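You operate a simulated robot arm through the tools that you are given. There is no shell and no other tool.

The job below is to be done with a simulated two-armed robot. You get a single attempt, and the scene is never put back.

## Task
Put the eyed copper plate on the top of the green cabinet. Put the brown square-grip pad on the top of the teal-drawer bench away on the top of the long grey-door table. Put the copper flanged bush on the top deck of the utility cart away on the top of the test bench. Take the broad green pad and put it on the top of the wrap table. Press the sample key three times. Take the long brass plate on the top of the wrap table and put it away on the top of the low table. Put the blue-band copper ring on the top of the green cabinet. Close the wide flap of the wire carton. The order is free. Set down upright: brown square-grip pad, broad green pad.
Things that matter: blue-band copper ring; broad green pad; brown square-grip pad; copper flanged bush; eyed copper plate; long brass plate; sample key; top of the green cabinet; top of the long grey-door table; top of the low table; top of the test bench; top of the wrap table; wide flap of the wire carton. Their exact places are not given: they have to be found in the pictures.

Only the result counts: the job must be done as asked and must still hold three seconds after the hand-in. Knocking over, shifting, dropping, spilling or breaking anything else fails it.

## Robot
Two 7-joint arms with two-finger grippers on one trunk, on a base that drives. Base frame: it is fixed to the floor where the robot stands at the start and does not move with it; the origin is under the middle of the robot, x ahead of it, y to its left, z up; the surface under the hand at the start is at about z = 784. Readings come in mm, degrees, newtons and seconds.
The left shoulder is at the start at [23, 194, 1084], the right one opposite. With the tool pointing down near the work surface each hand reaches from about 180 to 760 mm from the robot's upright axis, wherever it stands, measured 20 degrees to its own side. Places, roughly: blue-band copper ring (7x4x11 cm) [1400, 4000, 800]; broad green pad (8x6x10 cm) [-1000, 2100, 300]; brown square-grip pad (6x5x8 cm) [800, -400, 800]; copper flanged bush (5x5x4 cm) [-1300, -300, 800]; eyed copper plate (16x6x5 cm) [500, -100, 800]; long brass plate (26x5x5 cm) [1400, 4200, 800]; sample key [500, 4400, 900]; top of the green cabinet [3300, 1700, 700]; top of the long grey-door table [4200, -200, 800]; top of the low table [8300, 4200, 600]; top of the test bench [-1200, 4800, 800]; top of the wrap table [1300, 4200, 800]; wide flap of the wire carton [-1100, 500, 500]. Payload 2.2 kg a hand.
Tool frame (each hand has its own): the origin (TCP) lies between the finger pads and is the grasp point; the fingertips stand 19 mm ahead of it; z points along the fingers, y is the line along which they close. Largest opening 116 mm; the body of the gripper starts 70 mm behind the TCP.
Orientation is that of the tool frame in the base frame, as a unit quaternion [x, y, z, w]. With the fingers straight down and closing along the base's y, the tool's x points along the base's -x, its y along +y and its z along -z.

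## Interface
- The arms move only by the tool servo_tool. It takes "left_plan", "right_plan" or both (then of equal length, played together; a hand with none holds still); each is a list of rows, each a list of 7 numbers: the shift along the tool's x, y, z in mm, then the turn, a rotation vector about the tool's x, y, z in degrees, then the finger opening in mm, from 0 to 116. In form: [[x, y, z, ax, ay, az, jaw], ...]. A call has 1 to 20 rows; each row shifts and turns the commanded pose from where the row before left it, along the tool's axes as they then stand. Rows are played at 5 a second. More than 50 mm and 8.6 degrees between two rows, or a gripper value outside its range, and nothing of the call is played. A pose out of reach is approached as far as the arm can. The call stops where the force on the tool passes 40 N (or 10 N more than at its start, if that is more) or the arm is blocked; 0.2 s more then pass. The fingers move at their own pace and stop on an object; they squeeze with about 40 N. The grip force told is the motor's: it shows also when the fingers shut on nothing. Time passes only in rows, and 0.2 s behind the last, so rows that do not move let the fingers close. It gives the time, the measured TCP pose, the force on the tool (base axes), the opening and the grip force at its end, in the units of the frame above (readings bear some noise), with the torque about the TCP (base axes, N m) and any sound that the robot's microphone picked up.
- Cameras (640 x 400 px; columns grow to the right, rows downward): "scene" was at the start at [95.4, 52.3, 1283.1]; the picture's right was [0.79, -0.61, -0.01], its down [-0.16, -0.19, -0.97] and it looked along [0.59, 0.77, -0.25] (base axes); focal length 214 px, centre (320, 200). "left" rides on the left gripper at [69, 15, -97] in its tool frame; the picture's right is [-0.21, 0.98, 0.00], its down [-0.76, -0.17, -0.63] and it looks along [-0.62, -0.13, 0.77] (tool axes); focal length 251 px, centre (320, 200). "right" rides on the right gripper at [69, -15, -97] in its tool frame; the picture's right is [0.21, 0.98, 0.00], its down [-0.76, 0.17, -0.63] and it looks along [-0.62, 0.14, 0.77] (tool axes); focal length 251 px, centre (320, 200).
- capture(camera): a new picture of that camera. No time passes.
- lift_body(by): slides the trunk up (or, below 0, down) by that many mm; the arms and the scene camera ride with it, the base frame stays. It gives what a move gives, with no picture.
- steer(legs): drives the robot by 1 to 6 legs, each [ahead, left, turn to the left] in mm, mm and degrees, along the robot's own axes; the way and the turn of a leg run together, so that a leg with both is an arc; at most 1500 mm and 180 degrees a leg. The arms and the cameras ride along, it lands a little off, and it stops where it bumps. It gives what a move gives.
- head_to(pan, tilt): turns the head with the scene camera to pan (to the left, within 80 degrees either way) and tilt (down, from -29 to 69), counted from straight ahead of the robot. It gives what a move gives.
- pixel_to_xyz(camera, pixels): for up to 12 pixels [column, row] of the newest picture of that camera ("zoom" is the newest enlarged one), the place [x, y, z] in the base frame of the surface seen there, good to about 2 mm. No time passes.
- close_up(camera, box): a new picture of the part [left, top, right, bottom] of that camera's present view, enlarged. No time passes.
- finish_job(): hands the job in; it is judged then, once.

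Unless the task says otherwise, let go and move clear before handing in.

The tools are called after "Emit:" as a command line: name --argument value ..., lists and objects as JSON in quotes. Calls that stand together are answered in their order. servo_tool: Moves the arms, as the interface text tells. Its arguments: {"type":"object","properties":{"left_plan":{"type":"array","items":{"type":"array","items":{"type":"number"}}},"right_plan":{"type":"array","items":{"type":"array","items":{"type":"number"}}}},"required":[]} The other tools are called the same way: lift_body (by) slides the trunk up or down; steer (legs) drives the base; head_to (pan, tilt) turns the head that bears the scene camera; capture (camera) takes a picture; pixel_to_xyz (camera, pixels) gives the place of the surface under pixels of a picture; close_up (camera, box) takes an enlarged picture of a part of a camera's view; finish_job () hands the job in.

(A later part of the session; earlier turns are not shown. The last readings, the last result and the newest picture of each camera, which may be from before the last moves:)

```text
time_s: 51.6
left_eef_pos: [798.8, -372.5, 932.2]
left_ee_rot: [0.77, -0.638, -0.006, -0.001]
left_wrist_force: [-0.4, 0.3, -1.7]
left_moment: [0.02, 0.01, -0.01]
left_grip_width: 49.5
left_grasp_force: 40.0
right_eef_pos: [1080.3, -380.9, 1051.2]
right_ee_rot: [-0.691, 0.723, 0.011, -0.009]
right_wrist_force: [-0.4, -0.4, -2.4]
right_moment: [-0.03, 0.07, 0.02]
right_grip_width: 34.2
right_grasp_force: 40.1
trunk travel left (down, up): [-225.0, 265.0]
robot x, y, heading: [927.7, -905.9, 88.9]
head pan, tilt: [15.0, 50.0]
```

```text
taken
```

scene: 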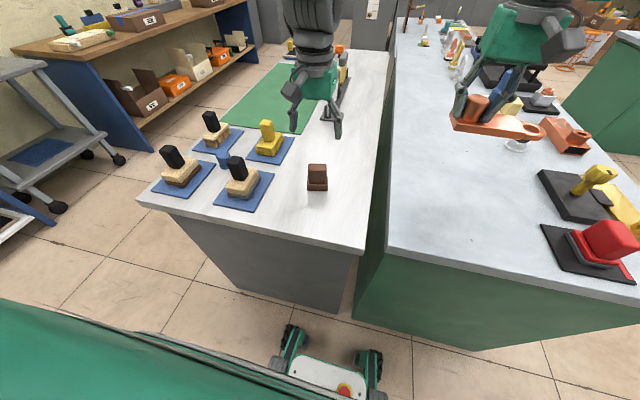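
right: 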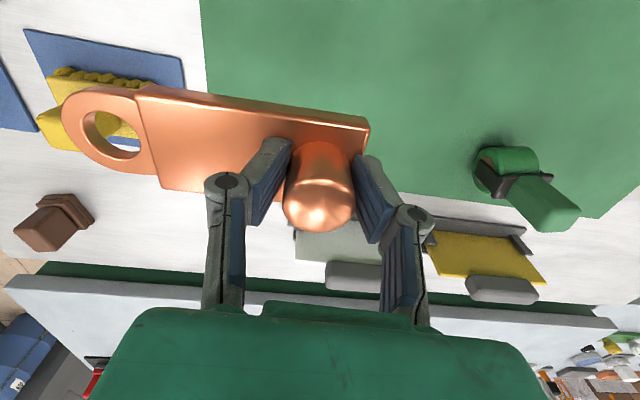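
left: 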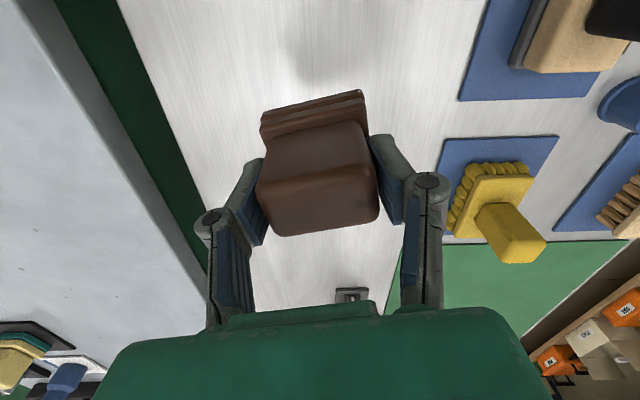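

Pad held (49.5 mm). I'll raise it, turn back to face down the aisle, and look for the green cabinet and the long grey-door table.

Emit:
servo_tool --left_plan '[[0, 0, -40, 0, 0, 0, 20], [0, 0, -40, 0, 0, 0, 20], [0, 0, -40, 0, 0, 0, 20], [0, 0, 0, 0, 0, 0, 20]]'

Emit:
steer --legs '[[0, 0, -90]]'

Emit:
head_to --pan 15 --tilt 25

Emit:
capture --camera "scene"

Emit:
head_to --pan 50 --tilt 20

Emit:
capture --camera "scene"

```text
time_s: 52.6
left_eef_pos: [798.4, -374.8, 1054.3]
left_ee_rot: [0.77, -0.638, -0.006, 0.0]
left_wrist_force: [0.8, -0.4, -2.6]
left_moment: [-0.02, 0.02, -0.01]
left_grip_width: 49.4
left_grasp_force: 40.0
right_eef_pos: [1078.4, -379.5, 1050.6]
right_ee_rot: [-0.691, 0.723, 0.01, -0.01]
right_wrist_force: [-0.4, -0.1, -2.5]
right_moment: [-0.02, 0.07, 0.0]
right_grip_width: 33.9
right_grasp_force: 40.8
trunk travel left (down, up): [-225.0, 265.0]
robot x, y, heading: [928.2, -905.9, 89.0]
head pan, tilt: [15.0, 50.0]
```

```text
time_s: 56.8
left_eef_pos: [1457.6, -779.1, 1054.5]
left_ee_rot: [-0.091, 0.996, 0.004, 0.005]
left_wrist_force: [0.1, -0.1, -1.7]
left_moment: [0.02, 0.01, 0.02]
left_grip_width: 49.5
left_grasp_force: 39.7
right_eef_pos: [1452.3, -1060.0, 1049.7]
right_ee_rot: [0.025, 1.0, 0.015, 0.002]
right_wrist_force: [0.1, 0.6, -2.6]
right_moment: [0.08, 0.02, 0.02]
right_grip_width: 33.9
right_grasp_force: 40.0
trunk travel left (down, up): [-225.0, 265.0]
robot x, y, heading: [929.0, -907.5, -1.5]
head pan, tilt: [15.0, 50.0]
```

```text
time_s: 57.7
left_eef_pos: [1454.1, -779.2, 1054.9]
left_ee_rot: [-0.09, 0.996, 0.004, 0.007]
left_wrist_force: [0.1, -0.3, -1.4]
left_moment: [0.0, 0.02, 0.0]
left_grip_width: 49.4
left_grasp_force: 39.6
right_eef_pos: [1448.6, -1059.7, 1053.8]
right_ee_rot: [0.026, 1.0, 0.015, 0.003]
right_wrist_force: [0.3, 0.0, -2.1]
right_moment: [0.04, 0.02, 0.01]
right_grip_width: 34.0
right_grasp_force: 40.2
trunk travel left (down, up): [-225.0, 265.0]
robot x, y, heading: [931.2, -907.6, -1.4]
head pan, tilt: [15.0, 25.0]
```

```text
taken
```

scene: 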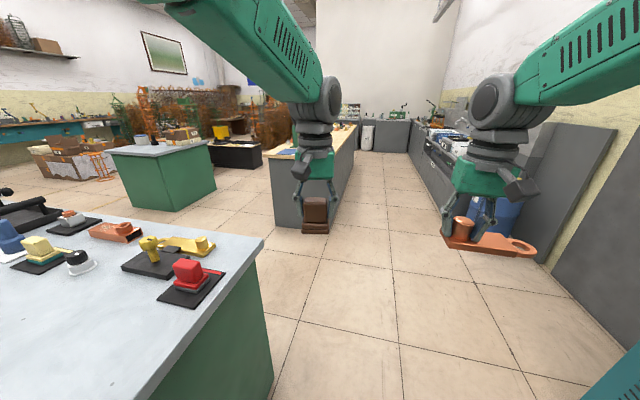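

```text
time_s: 58.7
left_eef_pos: [1454.1, -778.1, 1057.1]
left_ee_rot: [-0.09, 0.996, 0.004, 0.007]
left_wrist_force: [-0.5, 0.2, -1.4]
left_moment: [0.01, 0.02, 0.04]
left_grip_width: 49.6
left_grasp_force: 39.8
right_eef_pos: [1448.1, -1060.4, 1053.8]
right_ee_rot: [0.025, 1.0, 0.015, 0.003]
right_wrist_force: [-0.3, -0.3, -1.4]
right_moment: [0.08, 0.03, 0.0]
right_grip_width: 33.7
right_grasp_force: 40.1
trunk travel left (down, up): [-225.0, 265.0]
robot x, y, heading: [926.2, -902.3, -1.6]
head pan, tilt: [50.0, 20.0]
```

```text
taken
```

scene: 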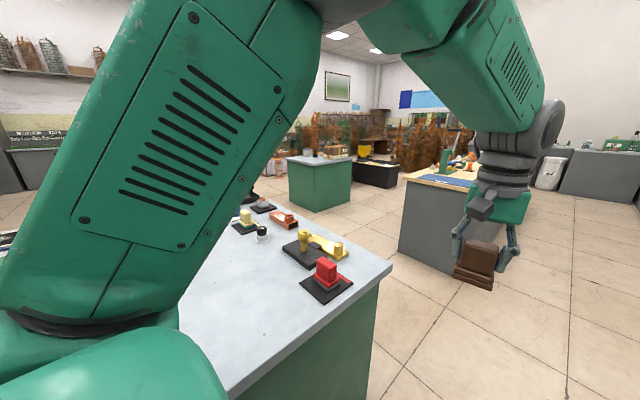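

The beige-topped table at (440,210) matches (4200,-200), and the green cabinet is at (320,180). I'll measure their corners.

Emit:
pixel_to_xyz --camera "scene" --pixels '[[400, 250], [405, 180], [440, 172], [320, 211], [290, 203], [351, 203], [320, 163], [288, 157], [355, 187], [370, 270], [420, 330], [500, 220]]'

Emit:
close_up --camera "scene" --box '[270, 120, 430, 220]'

Emit:
pixel_to_xyz --camera "zoom" --pixels '[[80, 165], [200, 165], [250, 150], [150, 155], [330, 160], [210, 345], [560, 230], [600, 240], [520, 400], [400, 210], [260, 140], [160, 135]]'

```text
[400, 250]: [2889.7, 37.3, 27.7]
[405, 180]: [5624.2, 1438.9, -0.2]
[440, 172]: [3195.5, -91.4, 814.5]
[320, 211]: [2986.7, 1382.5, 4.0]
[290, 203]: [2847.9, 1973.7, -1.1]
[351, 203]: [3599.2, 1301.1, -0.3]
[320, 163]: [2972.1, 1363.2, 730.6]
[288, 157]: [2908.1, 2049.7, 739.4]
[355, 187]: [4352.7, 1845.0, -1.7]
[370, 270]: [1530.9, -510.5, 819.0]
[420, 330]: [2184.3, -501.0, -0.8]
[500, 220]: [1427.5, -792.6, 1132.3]
```

```text
4.00 times, centred on (350, 170) of scene
```

zoom: 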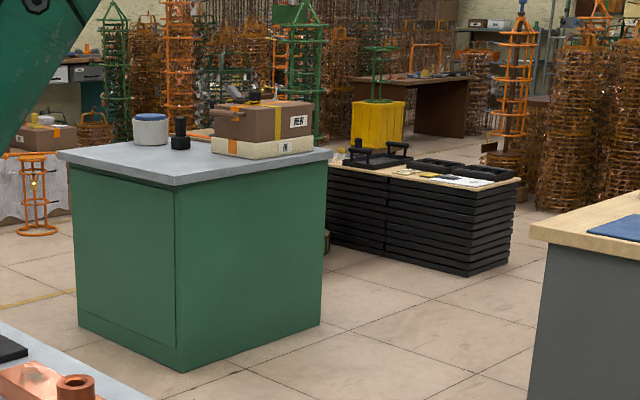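

```text
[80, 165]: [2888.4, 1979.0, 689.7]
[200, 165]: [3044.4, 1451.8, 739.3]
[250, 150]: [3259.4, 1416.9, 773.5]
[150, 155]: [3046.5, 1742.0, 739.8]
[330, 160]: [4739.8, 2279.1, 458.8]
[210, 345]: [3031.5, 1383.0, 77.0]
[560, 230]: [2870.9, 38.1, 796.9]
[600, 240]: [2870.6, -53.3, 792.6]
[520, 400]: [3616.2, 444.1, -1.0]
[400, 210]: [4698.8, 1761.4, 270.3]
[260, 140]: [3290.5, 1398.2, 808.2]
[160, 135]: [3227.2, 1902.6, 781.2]
```

The grey-door table's near end is at x≈2870 (y about 40 to −450, z≈797) and the green cabinet's west edge at x≈2900–2970 (z≈740). I'll drive to (2250,-200) facing the table end.

Emit:
steer --legs '[[1320, 0, 1.5], [0, 700, 0]]'

Emit:
head_to --pan 0 --tilt 35

Emit:
capture --camera "scene"

```text
time_s: 68.7
left_eef_pos: [2761.5, -98.7, 1057.9]
left_ee_rot: [-0.103, 0.995, 0.009, 0.007]
left_wrist_force: [0.1, -0.8, -2.3]
left_moment: [0.06, 0.0, -0.01]
left_grip_width: 49.6
left_grasp_force: 39.7
right_eef_pos: [2762.7, -378.8, 1052.1]
right_ee_rot: [0.013, 1.0, 0.02, 0.002]
right_wrist_force: [0.3, 0.2, -1.5]
right_moment: [0.16, 0.03, 0.02]
right_grip_width: 33.9
right_grasp_force: 40.2
trunk travel left (down, up): [-225.0, 265.0]
robot x, y, heading: [2239.5, -228.6, 0.3]
head pan, tilt: [50.0, 20.0]
```

```text
time_s: 69.9
left_eef_pos: [2757.9, -82.9, 1057.1]
left_ee_rot: [-0.104, 0.995, 0.001, 0.008]
left_wrist_force: [-0.6, -0.2, -1.4]
left_moment: [-0.01, 0.01, 0.0]
left_grip_width: 49.5
left_grasp_force: 40.4
right_eef_pos: [2759.4, -363.0, 1054.1]
right_ee_rot: [0.014, 1.0, 0.012, 0.004]
right_wrist_force: [-0.5, 0.0, -2.7]
right_moment: [0.07, 0.0, 0.0]
right_grip_width: 33.8
right_grasp_force: 40.3
trunk travel left (down, up): [-225.0, 265.0]
robot x, y, heading: [2237.1, -229.6, 0.2]
head pan, tilt: [0.0, 35.0]
```

```text
taken
```

scene: 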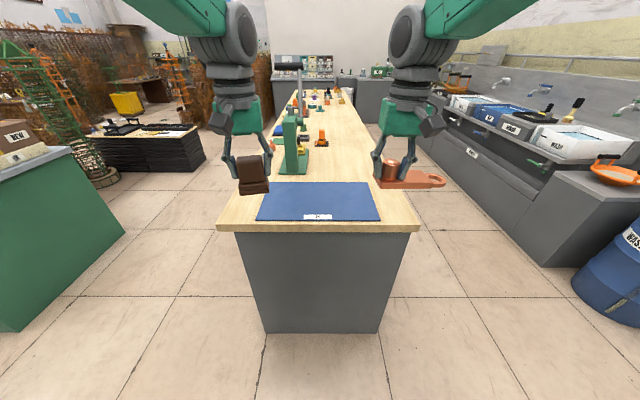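

The table's end holds a blue mat with bare wood around it. I'll measure the free wood for the pad.

Emit:
close_up --camera "scene" --box '[200, 110, 440, 260]'

Emit:
pixel_to_xyz --camera "zoom" --pixels '[[80, 280], [550, 300], [150, 275], [478, 275], [205, 193], [450, 193], [480, 200], [400, 160], [400, 110], [130, 230], [350, 170], [500, 250]]'

```text
2.67 times, centred on (320, 185) of scene
```

zoom: 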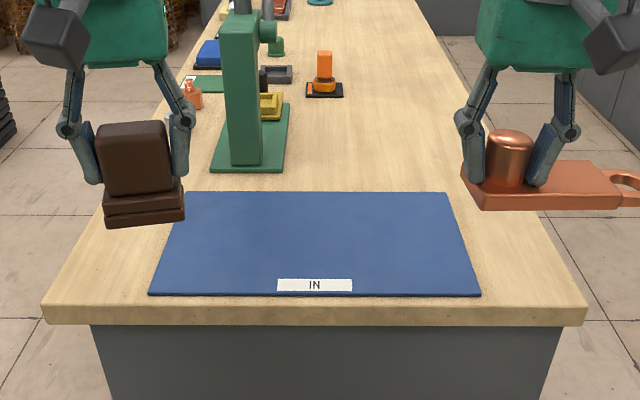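

```text
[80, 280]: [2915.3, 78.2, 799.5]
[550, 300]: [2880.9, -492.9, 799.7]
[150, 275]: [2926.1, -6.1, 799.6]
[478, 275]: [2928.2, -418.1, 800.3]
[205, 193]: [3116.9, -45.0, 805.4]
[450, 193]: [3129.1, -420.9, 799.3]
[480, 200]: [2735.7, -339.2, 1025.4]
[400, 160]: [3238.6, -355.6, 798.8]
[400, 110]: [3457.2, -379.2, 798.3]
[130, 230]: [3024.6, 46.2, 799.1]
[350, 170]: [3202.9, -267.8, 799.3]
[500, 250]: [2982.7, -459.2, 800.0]
```

Bare wood left of the "IN" mat runs y≈0 to 110 at x≈2900–3100, z≈799.5. I'll move closer to set the pad at about (2990,55).

Emit:
steer --legs '[[240, 115, 0]]'

Emit:
capture --camera "left"

Emit:
head_to --pan 12 --tilt 45

Emit:
capture --camera "scene"

```text
time_s: 71.8
left_eef_pos: [3000.0, 22.5, 1058.7]
left_ee_rot: [-0.104, 0.995, 0.006, 0.008]
left_wrist_force: [0.9, 0.0, -3.1]
left_moment: [0.05, -0.02, -0.05]
left_grip_width: 49.6
left_grasp_force: 40.3
right_eef_pos: [3002.3, -260.0, 1053.2]
right_ee_rot: [0.012, 1.0, 0.017, 0.004]
right_wrist_force: [0.0, -0.8, -2.8]
right_moment: [0.14, -0.01, 0.0]
right_grip_width: 33.6
right_grasp_force: 40.3
trunk travel left (down, up): [-225.0, 265.0]
robot x, y, heading: [2480.9, -117.1, 0.5]
head pan, tilt: [0.0, 35.0]
```

```text
taken
```

left: 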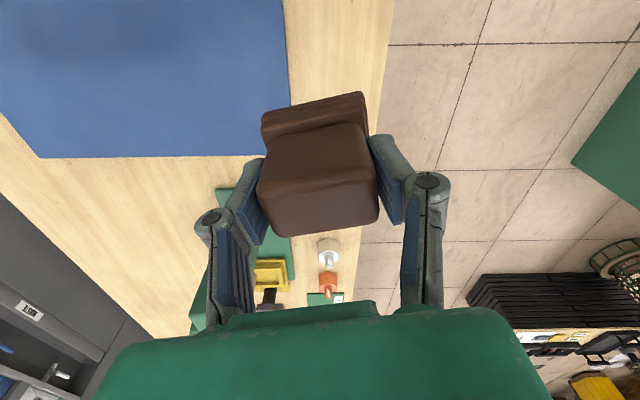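

```text
time_s: 72.6
left_eef_pos: [2996.8, 25.8, 1059.0]
left_ee_rot: [-0.104, 0.994, 0.003, 0.009]
left_wrist_force: [0.0, 0.2, -1.5]
left_moment: [-0.01, 0.0, -0.04]
left_grip_width: 49.5
left_grasp_force: 39.2
right_eef_pos: [3000.3, -254.1, 1056.3]
right_ee_rot: [0.01, 1.0, 0.014, 0.005]
right_wrist_force: [-0.4, -0.9, -2.1]
right_moment: [0.08, 0.03, 0.04]
right_grip_width: 33.7
right_grasp_force: 39.5
trunk travel left (down, up): [-225.0, 265.0]
robot x, y, heading: [2480.9, -114.0, 0.4]
head pan, tilt: [12.0, 45.0]
```

```text
taken
```

scene: 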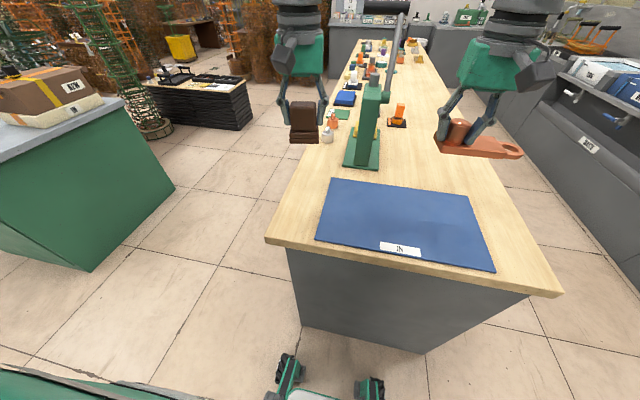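

Emit:
pixel_to_xyz --camera "scene" --pixels '[[270, 236], [287, 207], [305, 172], [325, 195], [320, 230], [300, 200], [308, 185], [295, 220], [347, 160], [325, 137], [375, 95], [370, 160]]'

Emit:
pixel_to_xyz --camera "left" --pixels '[[289, 60], [391, 20], [385, 50], [288, 20], [340, 40], [315, 95], [330, 60]]'

```text
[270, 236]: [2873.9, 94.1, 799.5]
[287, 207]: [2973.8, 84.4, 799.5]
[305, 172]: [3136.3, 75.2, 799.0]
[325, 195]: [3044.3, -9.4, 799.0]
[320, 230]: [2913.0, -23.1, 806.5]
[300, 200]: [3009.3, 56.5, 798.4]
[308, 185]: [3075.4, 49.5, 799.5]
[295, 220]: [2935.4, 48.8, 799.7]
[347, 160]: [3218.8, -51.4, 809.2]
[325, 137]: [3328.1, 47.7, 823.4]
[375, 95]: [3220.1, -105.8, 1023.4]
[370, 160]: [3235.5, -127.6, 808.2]
```

```text
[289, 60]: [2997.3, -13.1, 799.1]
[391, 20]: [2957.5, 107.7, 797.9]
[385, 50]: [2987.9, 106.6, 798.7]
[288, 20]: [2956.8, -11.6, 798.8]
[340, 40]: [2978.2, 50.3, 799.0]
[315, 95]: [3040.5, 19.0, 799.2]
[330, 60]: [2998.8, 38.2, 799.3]
```

The strip is y −13…107. I'll square the left hand, centre it at (2990,47) and lower to about 10 mm above contact (contact expected at TCP z≈852.5).

Emit:
servo_tool --left_plan '[[0, 0, 0, 0, 0, 6, 20], [0, 0, 0, 0, 0, 6, 20], [7, 21, 20, 0, 0, 0, 20], [0, 0, 40, 0, 0, 0, 20], [0, 0, 40, 0, 0, 0, 20], [0, 0, 40, 0, 0, 0, 20], [0, 0, 30, 0, 0, 0, 20], [0, 0, 24, 0, 0, 0, 20], [0, 0, 0, 0, 0, 0, 20], [0, 0, 0, 0, 0, 0, 20], [0, 0, 0, 0, 0, 0, 20]]'

Emit:
capture --camera "left"

```text
time_s: 75.0
left_eef_pos: [2993.0, 46.8, 865.2]
left_ee_rot: [0.0, 1.0, 0.005, 0.009]
left_wrist_force: [0.0, 0.8, -1.7]
left_moment: [-0.01, 0.0, 0.01]
left_grip_width: 49.7
left_grasp_force: 40.4
right_eef_pos: [2998.2, -256.5, 1055.3]
right_ee_rot: [0.013, 1.0, 0.016, 0.006]
right_wrist_force: [0.0, 0.4, -1.5]
right_moment: [0.11, 0.02, -0.01]
right_grip_width: 34.2
right_grasp_force: 40.2
trunk travel left (down, up): [-225.0, 265.0]
robot x, y, heading: [2480.1, -113.8, 0.1]
head pan, tilt: [12.0, 45.0]
```

```text
taken
```

left: 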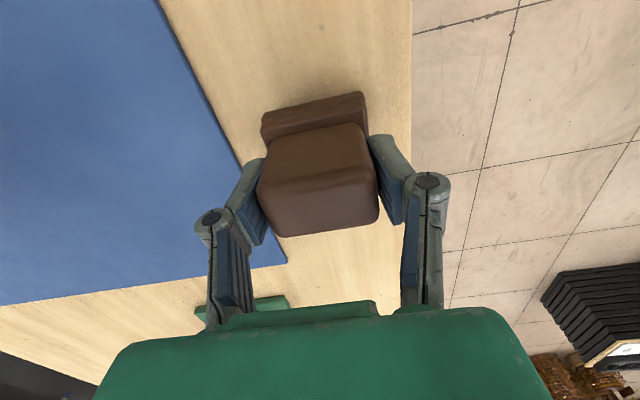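

Emit:
servo_tool --left_plan '[[0, 0, 0, 0.4, 0.8, 0, 20], [0, 0, 6, 0, 0, 0, 20], [0, 0, 3, 0, 0, 0, 20], [0, 0, 2, 0, 0, 0, 20], [0, 0, 0, 0, 0, 0, 20], [0, 0, 0, 0, 0, 0, 20]]'

```text
time_s: 76.4
left_eef_pos: [2993.9, 46.6, 855.5]
left_ee_rot: [0.001, 1.0, 0.002, 0.001]
left_wrist_force: [0.3, -0.5, -1.1]
left_moment: [-0.01, 0.01, -0.02]
left_grip_width: 49.6
left_grasp_force: 40.0
right_eef_pos: [3000.6, -258.3, 1055.7]
right_ee_rot: [0.012, 1.0, 0.016, 0.005]
right_wrist_force: [0.5, 0.1, -2.6]
right_moment: [0.09, 0.02, -0.02]
right_grip_width: 33.7
right_grasp_force: 40.4
trunk travel left (down, up): [-225.0, 265.0]
robot x, y, heading: [2480.5, -114.8, 0.2]
head pan, tilt: [12.0, 45.0]
```

Emit:
servo_tool --left_plan '[[0, 0, 2, 0, 0, 0, 20], [0, 0, 1, 0, 0, 0, 20], [0, 0, 1, 0, 0, 0, 20], [0, 0, 0, 0, 0, 0, 20], [0, 0, 0, 0, 0, 0, 20]]'

Emit:
close_up --camera "scene" --box '[230, 140, 390, 240]'

```text
time_s: 77.6
left_eef_pos: [2994.5, 46.7, 853.1]
left_ee_rot: [0.0, 1.0, 0.002, 0.005]
left_wrist_force: [-1.3, 3.9, 32.7]
left_moment: [0.11, 0.04, -0.02]
left_grip_width: 49.7
left_grasp_force: 40.3
right_eef_pos: [2997.5, -258.2, 1056.6]
right_ee_rot: [0.012, 1.0, 0.017, 0.006]
right_wrist_force: [-0.1, -0.1, -2.8]
right_moment: [0.07, 0.01, 0.03]
right_grip_width: 33.6
right_grasp_force: 39.4
trunk travel left (down, up): [-225.0, 265.0]
robot x, y, heading: [2474.7, -115.5, 0.1]
head pan, tilt: [12.0, 45.0]
```

```text
4.00 times, centred on (310, 190) of scene
```

zoom: 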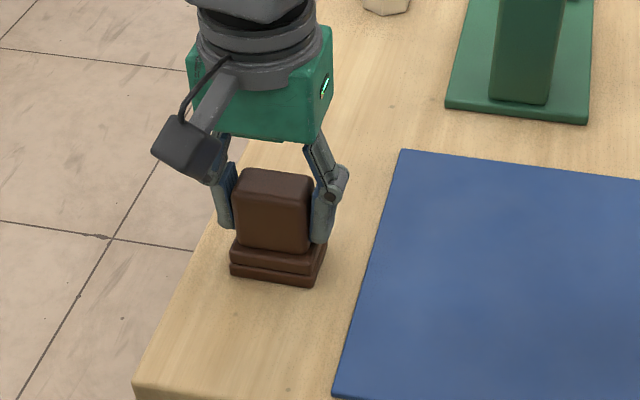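

The pad has touched (32.7 N up). I'll ease off 1 mm, open, and rise clear.

Emit:
servo_tool --left_plan '[[0, 0, -1, 0, 0, 0, 20], [0, 0, 0, 0, 0, 0, 20], [0, 0, 0, 0, 0, 0, 56], [0, 0, 0, 0, 0, 0, 80], [0, 0, 0, 0, 0, 0, 100], [0, 0, 0, 0, 0, 0, 100], [0, 0, -15, 0, 0, 0, 100], [0, 0, -30, 0, 0, 0, 100], [0, 0, -40, 0, 0, 0, 100], [0, 0, -45, 0, 0, 0, 100], [0, 0, -45, 0, 0, 0, 100], [0, 0, 0, 0, 0, 0, 100]]'

Emit:
capture --camera "scene"

Emit:
capture --camera "left"

```text
time_s: 80.2
left_eef_pos: [2993.3, 45.1, 1026.1]
left_ee_rot: [0.0, 1.0, 0.003, 0.001]
left_wrist_force: [0.0, 0.5, -0.1]
left_moment: [0.01, 0.0, -0.01]
left_grip_width: 100.0
left_grasp_force: 0.1
right_eef_pos: [3000.4, -259.4, 1055.2]
right_ee_rot: [0.012, 1.0, 0.016, 0.005]
right_wrist_force: [-0.9, 0.0, -2.2]
right_moment: [0.12, 0.03, -0.05]
right_grip_width: 33.6
right_grasp_force: 39.9
trunk travel left (down, up): [-225.0, 265.0]
robot x, y, heading: [2480.7, -112.8, 0.0]
head pan, tilt: [12.0, 45.0]
```

```text
taken
```

scene: 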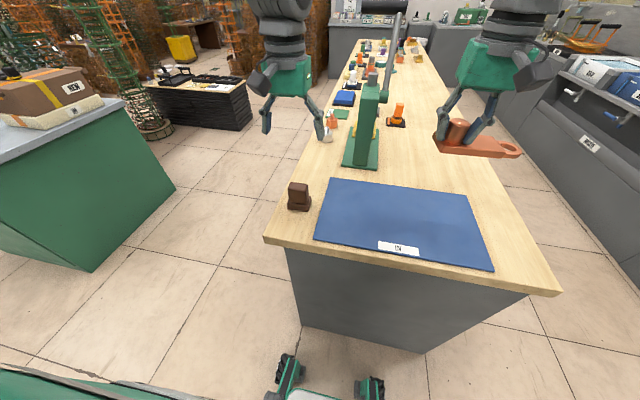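

```text
taken
```

left: 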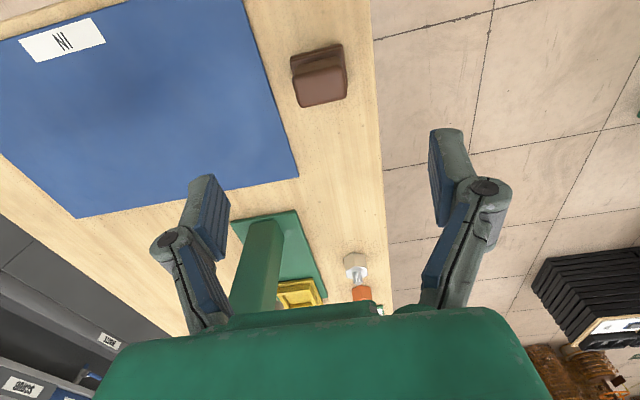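

The brown pad stands upright on the table. Now I'll back off and drive left to the green cabinet with the plate.

Emit:
steer --legs '[[-260, 0, 0], [0, 1300, 0], [0, 500, 0]]'

Emit:
head_to --pan 0 --tilt 40

Emit:
capture --camera "scene"

Emit:
pixel_to_xyz --camera "scene" --pixels '[[200, 200], [260, 200], [320, 200], [380, 200], [440, 200], [200, 150], [320, 160], [400, 160], [320, 240], [250, 260]]'

```text
time_s: 90.7
left_eef_pos: [2721.7, 1824.0, 1028.9]
left_ee_rot: [-0.001, 1.0, 0.01, 0.002]
left_wrist_force: [-0.4, -0.8, -0.3]
left_moment: [0.13, 0.01, 0.02]
left_grip_width: 100.0
left_grasp_force: 0.1
right_eef_pos: [2729.6, 1521.3, 1053.1]
right_ee_rot: [0.011, 1.0, 0.023, 0.004]
right_wrist_force: [-0.5, -0.9, -2.2]
right_moment: [0.16, 0.04, 0.01]
right_grip_width: 33.6
right_grasp_force: 39.7
trunk travel left (down, up): [-225.0, 265.0]
robot x, y, heading: [2211.4, 1677.1, 0.7]
head pan, tilt: [12.0, 45.0]
```

```text
time_s: 91.4
left_eef_pos: [2718.4, 1823.7, 1029.1]
left_ee_rot: [0.0, 1.0, 0.008, 0.004]
left_wrist_force: [1.1, -0.2, -0.9]
left_moment: [0.02, 0.01, 0.01]
left_grip_width: 100.1
left_grasp_force: 0.1
right_eef_pos: [2725.7, 1519.4, 1055.9]
right_ee_rot: [0.012, 1.0, 0.02, 0.007]
right_wrist_force: [0.2, 0.0, -1.5]
right_moment: [0.09, 0.05, -0.02]
right_grip_width: 33.7
right_grasp_force: 40.0
trunk travel left (down, up): [-225.0, 265.0]
robot x, y, heading: [2209.2, 1673.8, 0.6]
head pan, tilt: [0.0, 40.0]
```

```text
taken
```

scene: 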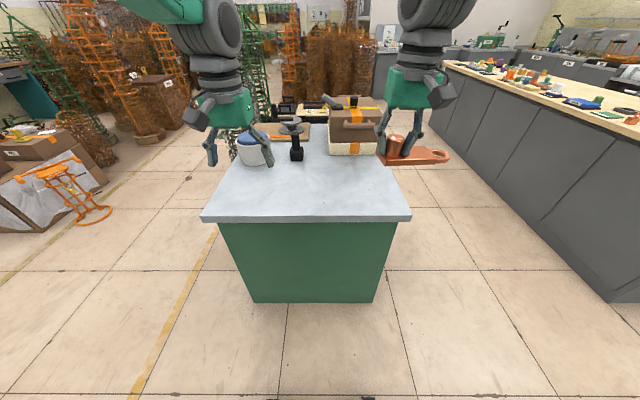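

```text
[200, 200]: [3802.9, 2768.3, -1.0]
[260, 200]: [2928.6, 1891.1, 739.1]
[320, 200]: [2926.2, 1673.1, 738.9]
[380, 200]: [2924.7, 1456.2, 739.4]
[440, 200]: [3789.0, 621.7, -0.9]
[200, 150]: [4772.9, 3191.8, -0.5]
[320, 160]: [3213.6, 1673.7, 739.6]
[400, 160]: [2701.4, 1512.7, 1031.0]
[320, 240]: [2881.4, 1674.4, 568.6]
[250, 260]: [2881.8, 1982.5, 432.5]
```

The green cabinet's top (z 739, edge x≈2865, y≈1370–2010) has a clear front half. I'll approach and put the plate near (3000,1630).

Emit:
steer --legs '[[265, 100, 0]]'

Emit:
capture --camera "right"

Emit:
capture --camera "scene"

```text
time_s: 93.4
left_eef_pos: [2983.7, 1940.0, 1028.1]
left_ee_rot: [0.0, 1.0, 0.003, 0.004]
left_wrist_force: [0.6, -0.1, 0.8]
left_moment: [-0.02, 0.03, -0.01]
left_grip_width: 100.1
left_grasp_force: 0.0
right_eef_pos: [2990.6, 1637.5, 1057.2]
right_ee_rot: [0.012, 1.0, 0.016, 0.006]
right_wrist_force: [-0.2, -0.1, -1.8]
right_moment: [0.07, 0.01, -0.01]
right_grip_width: 34.0
right_grasp_force: 40.2
trunk travel left (down, up): [-225.0, 265.0]
robot x, y, heading: [2475.6, 1778.9, 0.4]
head pan, tilt: [0.0, 40.0]
```

```text
taken
```

right: 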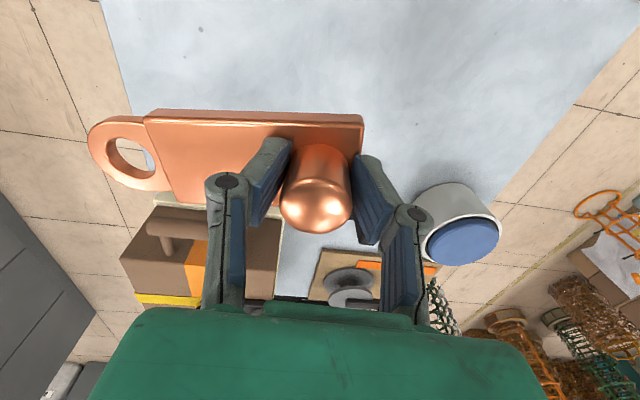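

```text
taken
```

scene: 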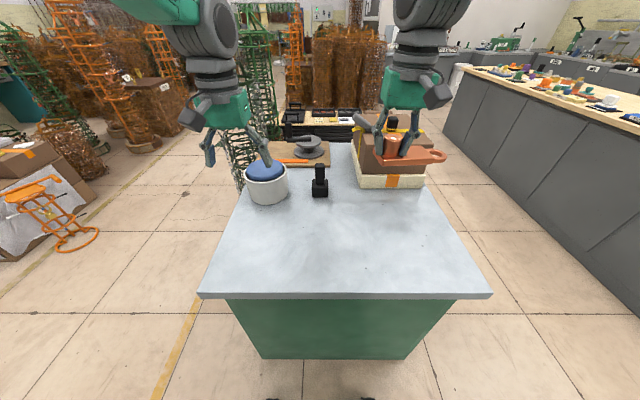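

Emit:
pixel_to_xyz --camera "scene" --pixels '[[358, 183], [424, 186], [320, 196], [266, 200], [245, 190], [290, 200], [205, 292], [488, 292], [400, 230], [390, 160]]'

```text
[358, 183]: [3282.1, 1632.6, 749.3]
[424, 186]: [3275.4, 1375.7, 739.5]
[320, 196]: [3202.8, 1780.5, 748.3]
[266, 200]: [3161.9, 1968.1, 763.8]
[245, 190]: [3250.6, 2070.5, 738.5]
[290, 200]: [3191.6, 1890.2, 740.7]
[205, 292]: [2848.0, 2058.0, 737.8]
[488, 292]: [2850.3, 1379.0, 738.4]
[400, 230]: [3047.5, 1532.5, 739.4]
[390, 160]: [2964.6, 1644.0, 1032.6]
```

Clear space there. I'll lower the plate to about 6 mm above contact (expected TCP z≈777.5).

Emit:
servo_tool --right_plan '[[0, 0, 40, 0.9, 1.0, 0, 10], [0, 0, 45, 0, 0, 0, 10], [0, 0, 45, 0, 0, 0, 10], [0, 0, 45, 0, 0, 0, 10], [0, 0, 40, 0, 0, 0, 10], [0, 0, 30, 0, 0, 0, 10], [0, 0, 20, 0, 0, 0, 10], [0, 0, 8, 0, 0, 0, 10], [0, 0, 0, 0, 0, 0, 10], [0, 0, 0, 0, 0, 0, 10], [0, 0, 0, 0, 0, 0, 10]]'

Emit:
capture --camera "right"

```text
time_s: 95.8
left_eef_pos: [2980.4, 1939.9, 1029.9]
left_ee_rot: [0.0, 1.0, 0.002, 0.005]
left_wrist_force: [1.0, -0.8, -0.4]
left_moment: [0.04, 0.01, 0.03]
left_grip_width: 100.1
left_grasp_force: 0.0
right_eef_pos: [2987.4, 1640.3, 785.4]
right_ee_rot: [0.012, 1.0, 0.008, -0.002]
right_wrist_force: [0.0, -0.8, -1.5]
right_moment: [0.13, 0.04, -0.02]
right_grip_width: 33.7
right_grasp_force: 40.0
trunk travel left (down, up): [-225.0, 265.0]
robot x, y, heading: [2475.5, 1779.8, 0.3]
head pan, tilt: [0.0, 40.0]
```

```text
taken
```

right: 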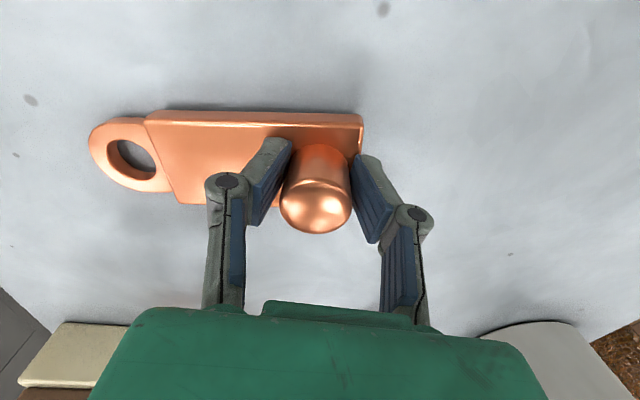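

Emit:
servo_tool --right_plan '[[0, 0, 3, 0, 0, 0, 10], [0, 0, 2, 0, 0, 0, 10], [0, 0, 1, 0, 0, 0, 10], [0, 0, 0, 0, 0, 0, 10], [0, 0, 0, 0, 0, 0, 10]]'

```text
time_s: 97.0
left_eef_pos: [2980.9, 1948.8, 1027.7]
left_ee_rot: [0.0, 1.0, -0.001, 0.004]
left_wrist_force: [-0.4, 1.0, -0.3]
left_moment: [-0.04, -0.01, -0.02]
left_grip_width: 99.9
left_grasp_force: 0.1
right_eef_pos: [2988.1, 1648.9, 781.4]
right_ee_rot: [0.012, 1.0, 0.005, -0.002]
right_wrist_force: [0.7, -0.2, -2.6]
right_moment: [0.06, 0.03, 0.02]
right_grip_width: 33.6
right_grasp_force: 39.6
trunk travel left (down, up): [-225.0, 265.0]
robot x, y, heading: [2470.1, 1779.3, 0.5]
head pan, tilt: [0.0, 40.0]
```

Emit:
servo_tool --right_plan '[[0, 0, 2, 0, 0, 0, 10], [0, 0, 1, 0, 0, 0, 10], [0, 0, 1, 0, 0, 0, 10], [0, 0, 0, 0, 0, 0, 10], [0, 0, 0, 0, 0, 0, 10]]'

```text
time_s: 98.2
left_eef_pos: [2980.8, 1946.8, 1028.9]
left_ee_rot: [-0.001, 1.0, -0.001, 0.005]
left_wrist_force: [-0.4, -0.1, 0.4]
left_moment: [0.0, 0.0, 0.02]
left_grip_width: 100.1
left_grasp_force: 0.0
right_eef_pos: [2987.3, 1646.9, 776.6]
right_ee_rot: [0.013, 1.0, 0.004, -0.001]
right_wrist_force: [-0.1, -0.9, 3.5]
right_moment: [-0.1, 0.13, -0.06]
right_grip_width: 33.6
right_grasp_force: 40.0
trunk travel left (down, up): [-225.0, 265.0]
robot x, y, heading: [2471.1, 1779.5, 0.4]
head pan, tilt: [0.0, 40.0]
```

Light contact (force turned to +3.5 N). One more millimetre, then open and rise.

Emit:
servo_tool --right_plan '[[0, 0, 1, 0, 0, 0, 10], [0, 0, 0, 0, 0, 0, 10], [0, 0, 0, 0, 0, 0, 40], [0, 0, 0, 0, 0, 0, 60], [0, 0, 0, 0, 0, 0, 80], [0, 0, 0, 0, 0, 0, 80], [0, 0, -10, 0, 0, 0, 80], [0, 0, -30, 0, 0, 0, 80], [0, 0, -45, 0, 0, 0, 80], [0, 0, -45, 0, 0, 0, 80], [0, 0, -45, 0, 0, 0, 80], [0, 0, -45, 0, 0, 0, 80], [0, 0, 0, 0, 0, 0, 80]]'

Emit:
capture --camera "scene"

Emit:
capture --camera "right"

```text
time_s: 101.0
left_eef_pos: [2981.7, 1946.2, 1027.3]
left_ee_rot: [0.0, 1.0, -0.001, 0.003]
left_wrist_force: [0.1, -0.1, 0.2]
left_moment: [0.0, 0.01, 0.01]
left_grip_width: 100.0
left_grasp_force: 0.0
right_eef_pos: [2989.2, 1644.0, 995.3]
right_ee_rot: [0.012, 1.0, 0.005, -0.002]
right_wrist_force: [0.4, -0.5, -0.2]
right_moment: [-0.03, 0.0, 0.05]
right_grip_width: 79.9
right_grasp_force: 0.0
trunk travel left (down, up): [-225.0, 265.0]
robot x, y, heading: [2474.2, 1781.4, 0.4]
head pan, tilt: [0.0, 40.0]
```

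```text
taken
```

scene: 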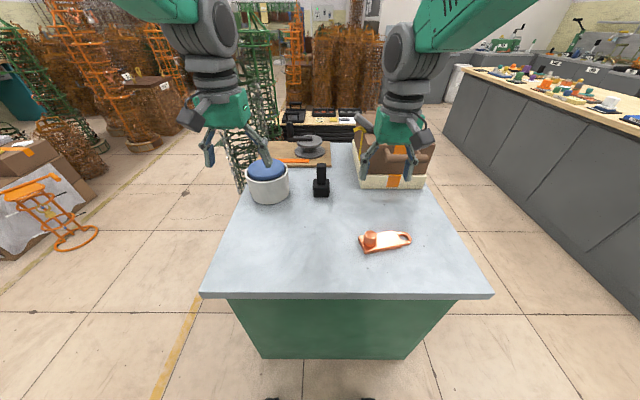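

```text
taken
```

right: 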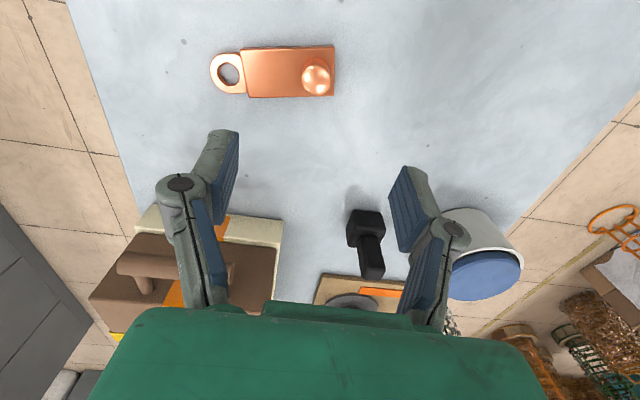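

The eyed plate lies on the green cabinet. Next the wrap table near (1300,4200): I'll back off, turn left and look.

Emit:
steer --legs '[[-350, 0, 0], [0, 0, 90]]'

Emit:
head_to --pan 10 --tilt 25

Emit:
capture --camera "scene"

Emit:
head_to --pan 45 --tilt 25

Emit:
capture --camera "scene"

```text
time_s: 107.1
left_eef_pos: [1960.7, 2286.5, 1027.5]
left_ee_rot: [-0.705, 0.709, 0.003, 0.004]
left_wrist_force: [0.3, 0.1, -0.2]
left_moment: [-0.03, -0.01, 0.01]
left_grip_width: 100.0
left_grasp_force: 0.0
right_eef_pos: [2262.3, 2290.7, 994.5]
right_ee_rot: [-0.696, 0.718, 0.003, -0.004]
right_wrist_force: [-1.5, 0.2, -0.3]
right_moment: [-0.03, 0.03, 0.0]
right_grip_width: 79.8
right_grasp_force: 0.0
trunk travel left (down, up): [-225.0, 265.0]
robot x, y, heading: [2125.5, 1778.7, 89.7]
head pan, tilt: [0.0, 40.0]
```

```text
time_s: 107.8
left_eef_pos: [1959.9, 2282.6, 1030.3]
left_ee_rot: [-0.705, 0.71, 0.005, 0.005]
left_wrist_force: [0.7, -0.8, 0.1]
left_moment: [0.01, -0.02, 0.01]
left_grip_width: 100.2
left_grasp_force: 0.1
right_eef_pos: [2261.0, 2287.2, 997.5]
right_ee_rot: [-0.696, 0.718, 0.005, -0.003]
right_wrist_force: [-0.6, -0.5, -0.4]
right_moment: [0.02, 0.02, 0.0]
right_grip_width: 80.1
right_grasp_force: 0.0
trunk travel left (down, up): [-225.0, 265.0]
robot x, y, heading: [2119.6, 1774.7, 89.8]
head pan, tilt: [10.0, 25.0]
```

```text
taken
```

scene: 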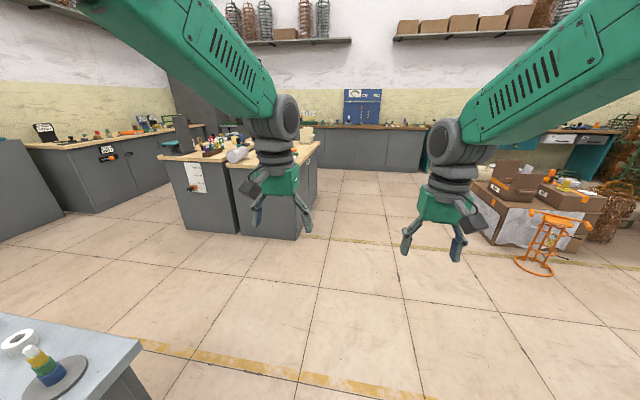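

```text
time_s: 108.8
left_eef_pos: [1961.7, 2282.3, 1030.1]
left_ee_rot: [-0.705, 0.709, 0.003, 0.005]
left_wrist_force: [0.8, 0.1, -0.5]
left_moment: [-0.03, -0.01, 0.02]
left_grip_width: 100.0
left_grasp_force: 0.0
right_eef_pos: [2263.4, 2287.7, 996.9]
right_ee_rot: [-0.696, 0.718, 0.004, -0.004]
right_wrist_force: [0.8, 1.0, 0.2]
right_moment: [-0.03, 0.03, -0.01]
right_grip_width: 80.3
right_grasp_force: 0.0
trunk travel left (down, up): [-225.0, 265.0]
robot x, y, heading: [2120.1, 1780.3, 89.8]
head pan, tilt: [45.0, 25.0]
```

```text
taken
```

scene: 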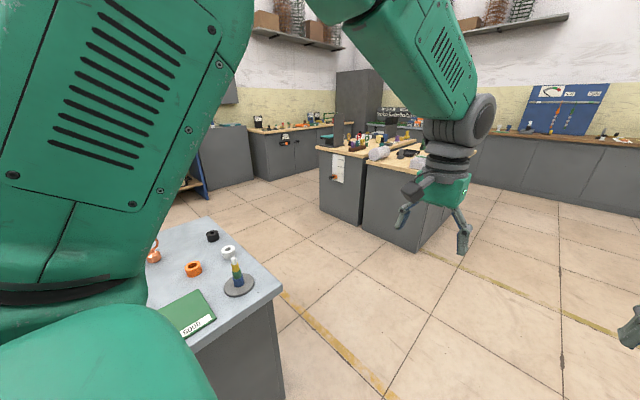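

Emit:
pixel_to_xyz --camera "scene" --pixels '[[325, 205], [362, 222], [415, 250], [350, 150], [390, 160], [378, 153], [400, 170], [280, 290], [250, 180], [245, 130], [360, 140], [420, 150]]'

Emit:
close_up --camera "scene" --box '[300, 110, 460, 210]'

```text
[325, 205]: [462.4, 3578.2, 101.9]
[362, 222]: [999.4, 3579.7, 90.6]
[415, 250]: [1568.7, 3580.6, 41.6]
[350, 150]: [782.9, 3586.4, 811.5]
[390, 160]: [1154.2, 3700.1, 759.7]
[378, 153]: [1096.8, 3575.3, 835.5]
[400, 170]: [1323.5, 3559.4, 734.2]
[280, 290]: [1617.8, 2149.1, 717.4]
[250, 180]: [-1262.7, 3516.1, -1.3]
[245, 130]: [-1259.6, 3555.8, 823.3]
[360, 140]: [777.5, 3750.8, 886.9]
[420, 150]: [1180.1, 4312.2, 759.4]
```

```text
4.00 times, centred on (380, 160) of scene
```

zoom: 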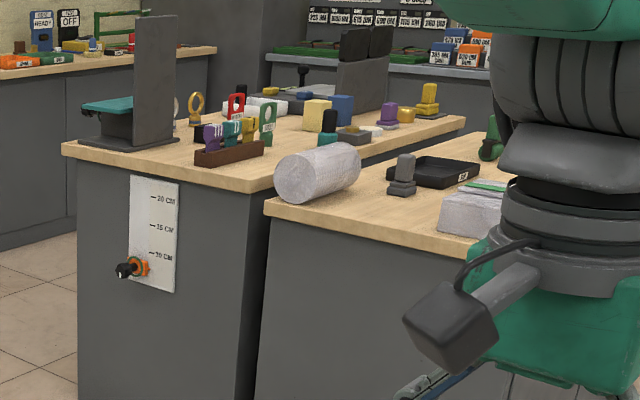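

Two joined tables: the right one (z≈760, x≈1050–1570, y from 3560) looks like the wrap table. I'll drive nearer and look over it.

Emit:
steer --legs '[[1300, 0, 0]]'

Emit:
head_to --pan 30 --tilt 30

Emit:
capture --camera "scene"

Emit:
head_to --pan -30 --tilt 25

Emit:
capture --camera "scene"

```text
time_s: 115.4
left_eef_pos: [1965.5, 3579.6, 1029.3]
left_ee_rot: [-0.703, 0.711, 0.004, 0.005]
left_wrist_force: [-0.1, -0.2, -0.2]
left_moment: [-0.02, -0.03, -0.02]
left_grip_width: 99.7
left_grasp_force: 0.1
right_eef_pos: [2268.8, 3583.7, 998.1]
right_ee_rot: [-0.695, 0.719, 0.004, -0.004]
right_wrist_force: [-0.5, 0.9, 0.2]
right_moment: [-0.02, -0.01, 0.02]
right_grip_width: 79.9
right_grasp_force: 0.1
trunk travel left (down, up): [-225.0, 265.0]
robot x, y, heading: [2125.8, 3070.7, 89.8]
head pan, tilt: [45.0, 25.0]
```

```text
time_s: 116.1
left_eef_pos: [1965.4, 3576.2, 1031.7]
left_ee_rot: [-0.703, 0.711, 0.006, 0.006]
left_wrist_force: [0.0, -0.2, 0.9]
left_moment: [-0.01, 0.02, 0.0]
left_grip_width: 100.1
left_grasp_force: 0.0
right_eef_pos: [2268.3, 3580.6, 999.2]
right_ee_rot: [-0.695, 0.719, 0.006, -0.002]
right_wrist_force: [0.1, 0.4, -0.2]
right_moment: [0.0, -0.06, 0.0]
right_grip_width: 79.9
right_grasp_force: 0.1
trunk travel left (down, up): [-225.0, 265.0]
robot x, y, heading: [2126.8, 3070.9, 89.9]
head pan, tilt: [30.0, 30.0]
```

```text
taken
```

scene: 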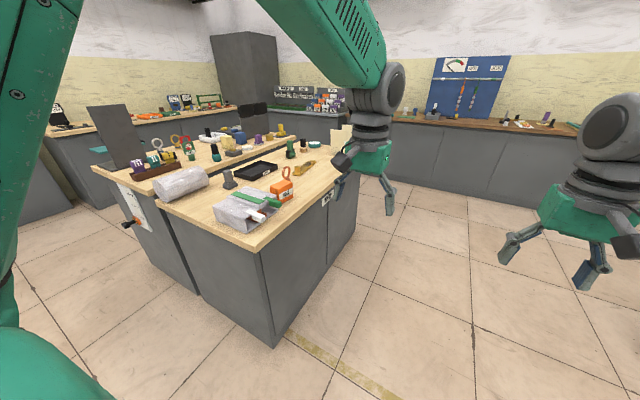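

```text
time_s: 117.4
left_eef_pos: [1965.5, 3576.1, 1031.7]
left_ee_rot: [-0.703, 0.711, 0.006, 0.006]
left_wrist_force: [-0.2, 0.4, 0.3]
left_moment: [0.03, 0.0, -0.02]
left_grip_width: 99.8
left_grasp_force: 0.0
right_eef_pos: [2267.9, 3580.3, 999.1]
right_ee_rot: [-0.695, 0.719, 0.005, -0.002]
right_wrist_force: [-0.2, 0.7, -0.3]
right_moment: [0.0, 0.03, 0.02]
right_grip_width: 80.2
right_grasp_force: 0.0
trunk travel left (down, up): [-225.0, 265.0]
robot x, y, heading: [2126.7, 3075.3, 89.6]
head pan, tilt: [-30.0, 25.0]
```

```text
taken
```

scene: 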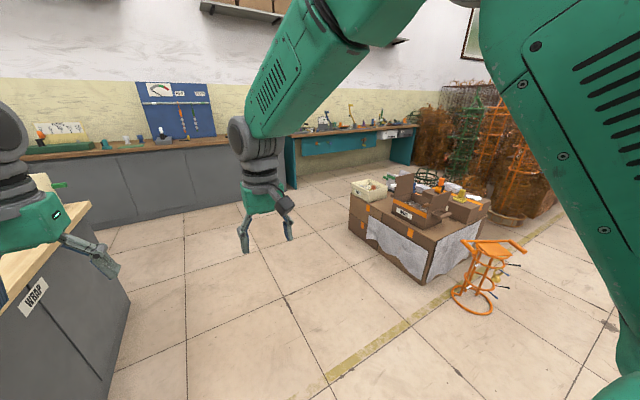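

The right table is labelled WRAP. I'll go up its east side and turn to face it.

Emit:
pixel_to_xyz --camera "scene" --pixels '[[366, 240], [425, 283], [350, 200], [130, 300], [80, 210], [455, 290]]'

Emit:
steer --legs '[[1000, 0, 0], [0, 0, 90]]'

Emit:
head_to --pan 0 --tilt 40

Emit:
capture --camera "scene"

```text
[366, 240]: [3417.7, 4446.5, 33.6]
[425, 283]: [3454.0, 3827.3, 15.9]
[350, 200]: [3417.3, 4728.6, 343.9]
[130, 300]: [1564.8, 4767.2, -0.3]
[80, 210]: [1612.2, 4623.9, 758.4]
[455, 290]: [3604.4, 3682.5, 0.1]
```

```text
time_s: 126.4
left_eef_pos: [1631.5, 3932.7, 1031.0]
left_ee_rot: [1.0, -0.019, -0.008, -0.001]
left_wrist_force: [0.0, 0.0, 0.4]
left_moment: [-0.01, 0.03, -0.01]
left_grip_width: 100.0
left_grasp_force: 0.0
right_eef_pos: [1635.8, 4235.6, 998.9]
right_ee_rot: [0.999, -0.032, -0.002, 0.005]
right_wrist_force: [0.3, 0.0, -0.5]
right_moment: [0.0, -0.04, 0.02]
right_grip_width: 80.0
right_grasp_force: 0.1
trunk travel left (down, up): [-225.0, 265.0]
robot x, y, heading: [2138.6, 4081.8, 178.0]
head pan, tilt: [-30.0, 25.0]
```

```text
time_s: 127.4
left_eef_pos: [1633.3, 3932.8, 1033.1]
left_ee_rot: [1.0, -0.019, -0.009, 0.0]
left_wrist_force: [0.9, -0.5, -0.3]
left_moment: [-0.03, 0.01, 0.01]
left_grip_width: 100.1
left_grasp_force: 0.1
right_eef_pos: [1638.5, 4235.4, 999.4]
right_ee_rot: [0.999, -0.031, -0.004, 0.006]
right_wrist_force: [-0.8, -0.2, 0.4]
right_moment: [-0.02, 0.0, 0.0]
right_grip_width: 80.1
right_grasp_force: 0.0
trunk travel left (down, up): [-225.0, 265.0]
robot x, y, heading: [2139.6, 4082.4, 178.4]
head pan, tilt: [0.0, 40.0]
```

```text
taken
```

scene: 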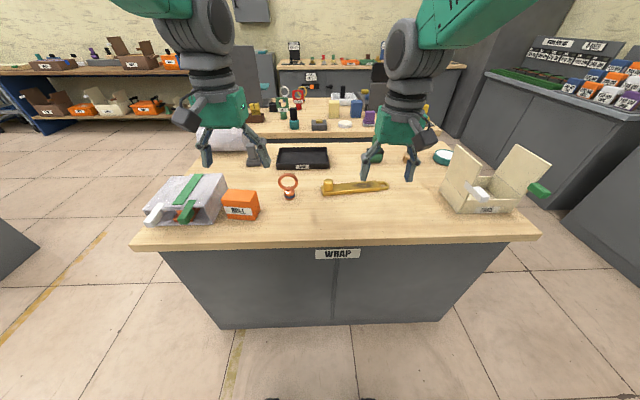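

The copper ring is at (288,185) and the brass plate at (355,187). I'll enlarge and measure both.

Emit:
close_up --camera "scene" --box '[240, 140, 400, 240]'

Emit:
pixel_to_xyz --camera "zoom" --pixels '[[195, 145], [170, 200], [195, 215], [195, 235], [222, 180], [345, 175], [350, 200], [580, 185], [450, 195], [400, 310], [330, 190], [195, 190]]'

```text
4.00 times, centred on (320, 190) of scene
```

zoom: 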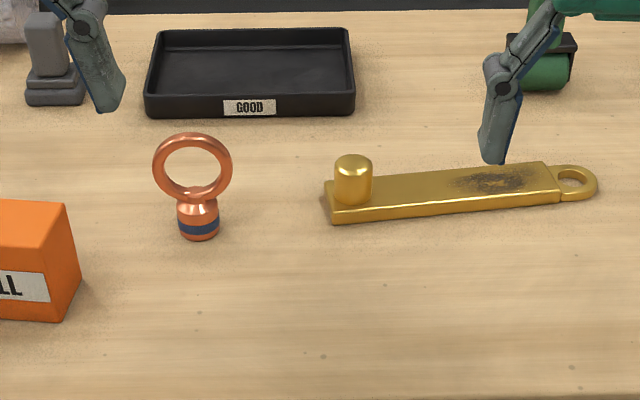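

```text
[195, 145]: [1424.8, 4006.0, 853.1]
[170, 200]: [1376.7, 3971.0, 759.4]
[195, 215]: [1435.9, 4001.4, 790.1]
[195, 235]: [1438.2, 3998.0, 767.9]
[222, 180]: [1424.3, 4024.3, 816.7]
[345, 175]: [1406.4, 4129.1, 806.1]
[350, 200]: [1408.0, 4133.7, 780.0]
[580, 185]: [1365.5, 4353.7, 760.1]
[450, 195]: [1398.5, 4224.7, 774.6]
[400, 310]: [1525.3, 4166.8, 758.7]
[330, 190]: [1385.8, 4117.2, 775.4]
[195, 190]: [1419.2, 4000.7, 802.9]
```

Ring stands at (1422,4002) with its hoop facing x; plate's knob is at about (1405,4131), body toward +y. I'll drive 140 mm nearer and check both from the hands' cameras.

Emit:
steer --legs '[[140, 0, 1.6]]'

Emit:
capture --camera "left"

Emit:
capture --camera "right"

```text
time_s: 128.7
left_eef_pos: [1500.1, 3922.5, 1033.7]
left_ee_rot: [1.0, -0.005, -0.01, -0.001]
left_wrist_force: [-1.3, 0.1, -0.2]
left_moment: [0.0, -0.03, 0.01]
left_grip_width: 100.0
left_grasp_force: 0.1
right_eef_pos: [1495.4, 4224.3, 999.9]
right_ee_rot: [1.0, -0.017, -0.003, 0.005]
right_wrist_force: [-0.6, -0.3, -0.3]
right_moment: [-0.02, -0.02, 0.04]
right_grip_width: 80.3
right_grasp_force: 0.1
trunk travel left (down, up): [-225.0, 265.0]
robot x, y, heading: [1999.1, 4082.2, 179.7]
head pan, tilt: [0.0, 40.0]
```

```text
taken
```

left: 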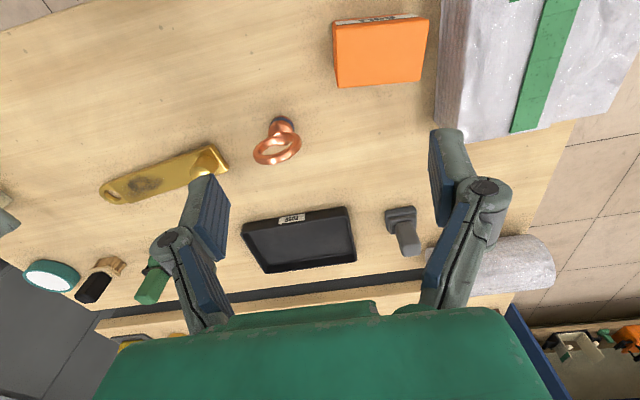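

```text
taken
```

right: 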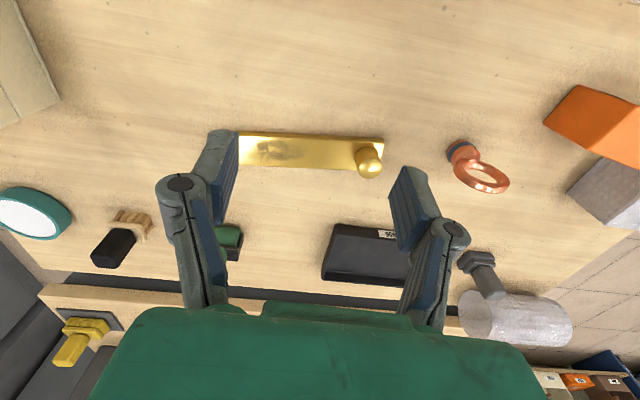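

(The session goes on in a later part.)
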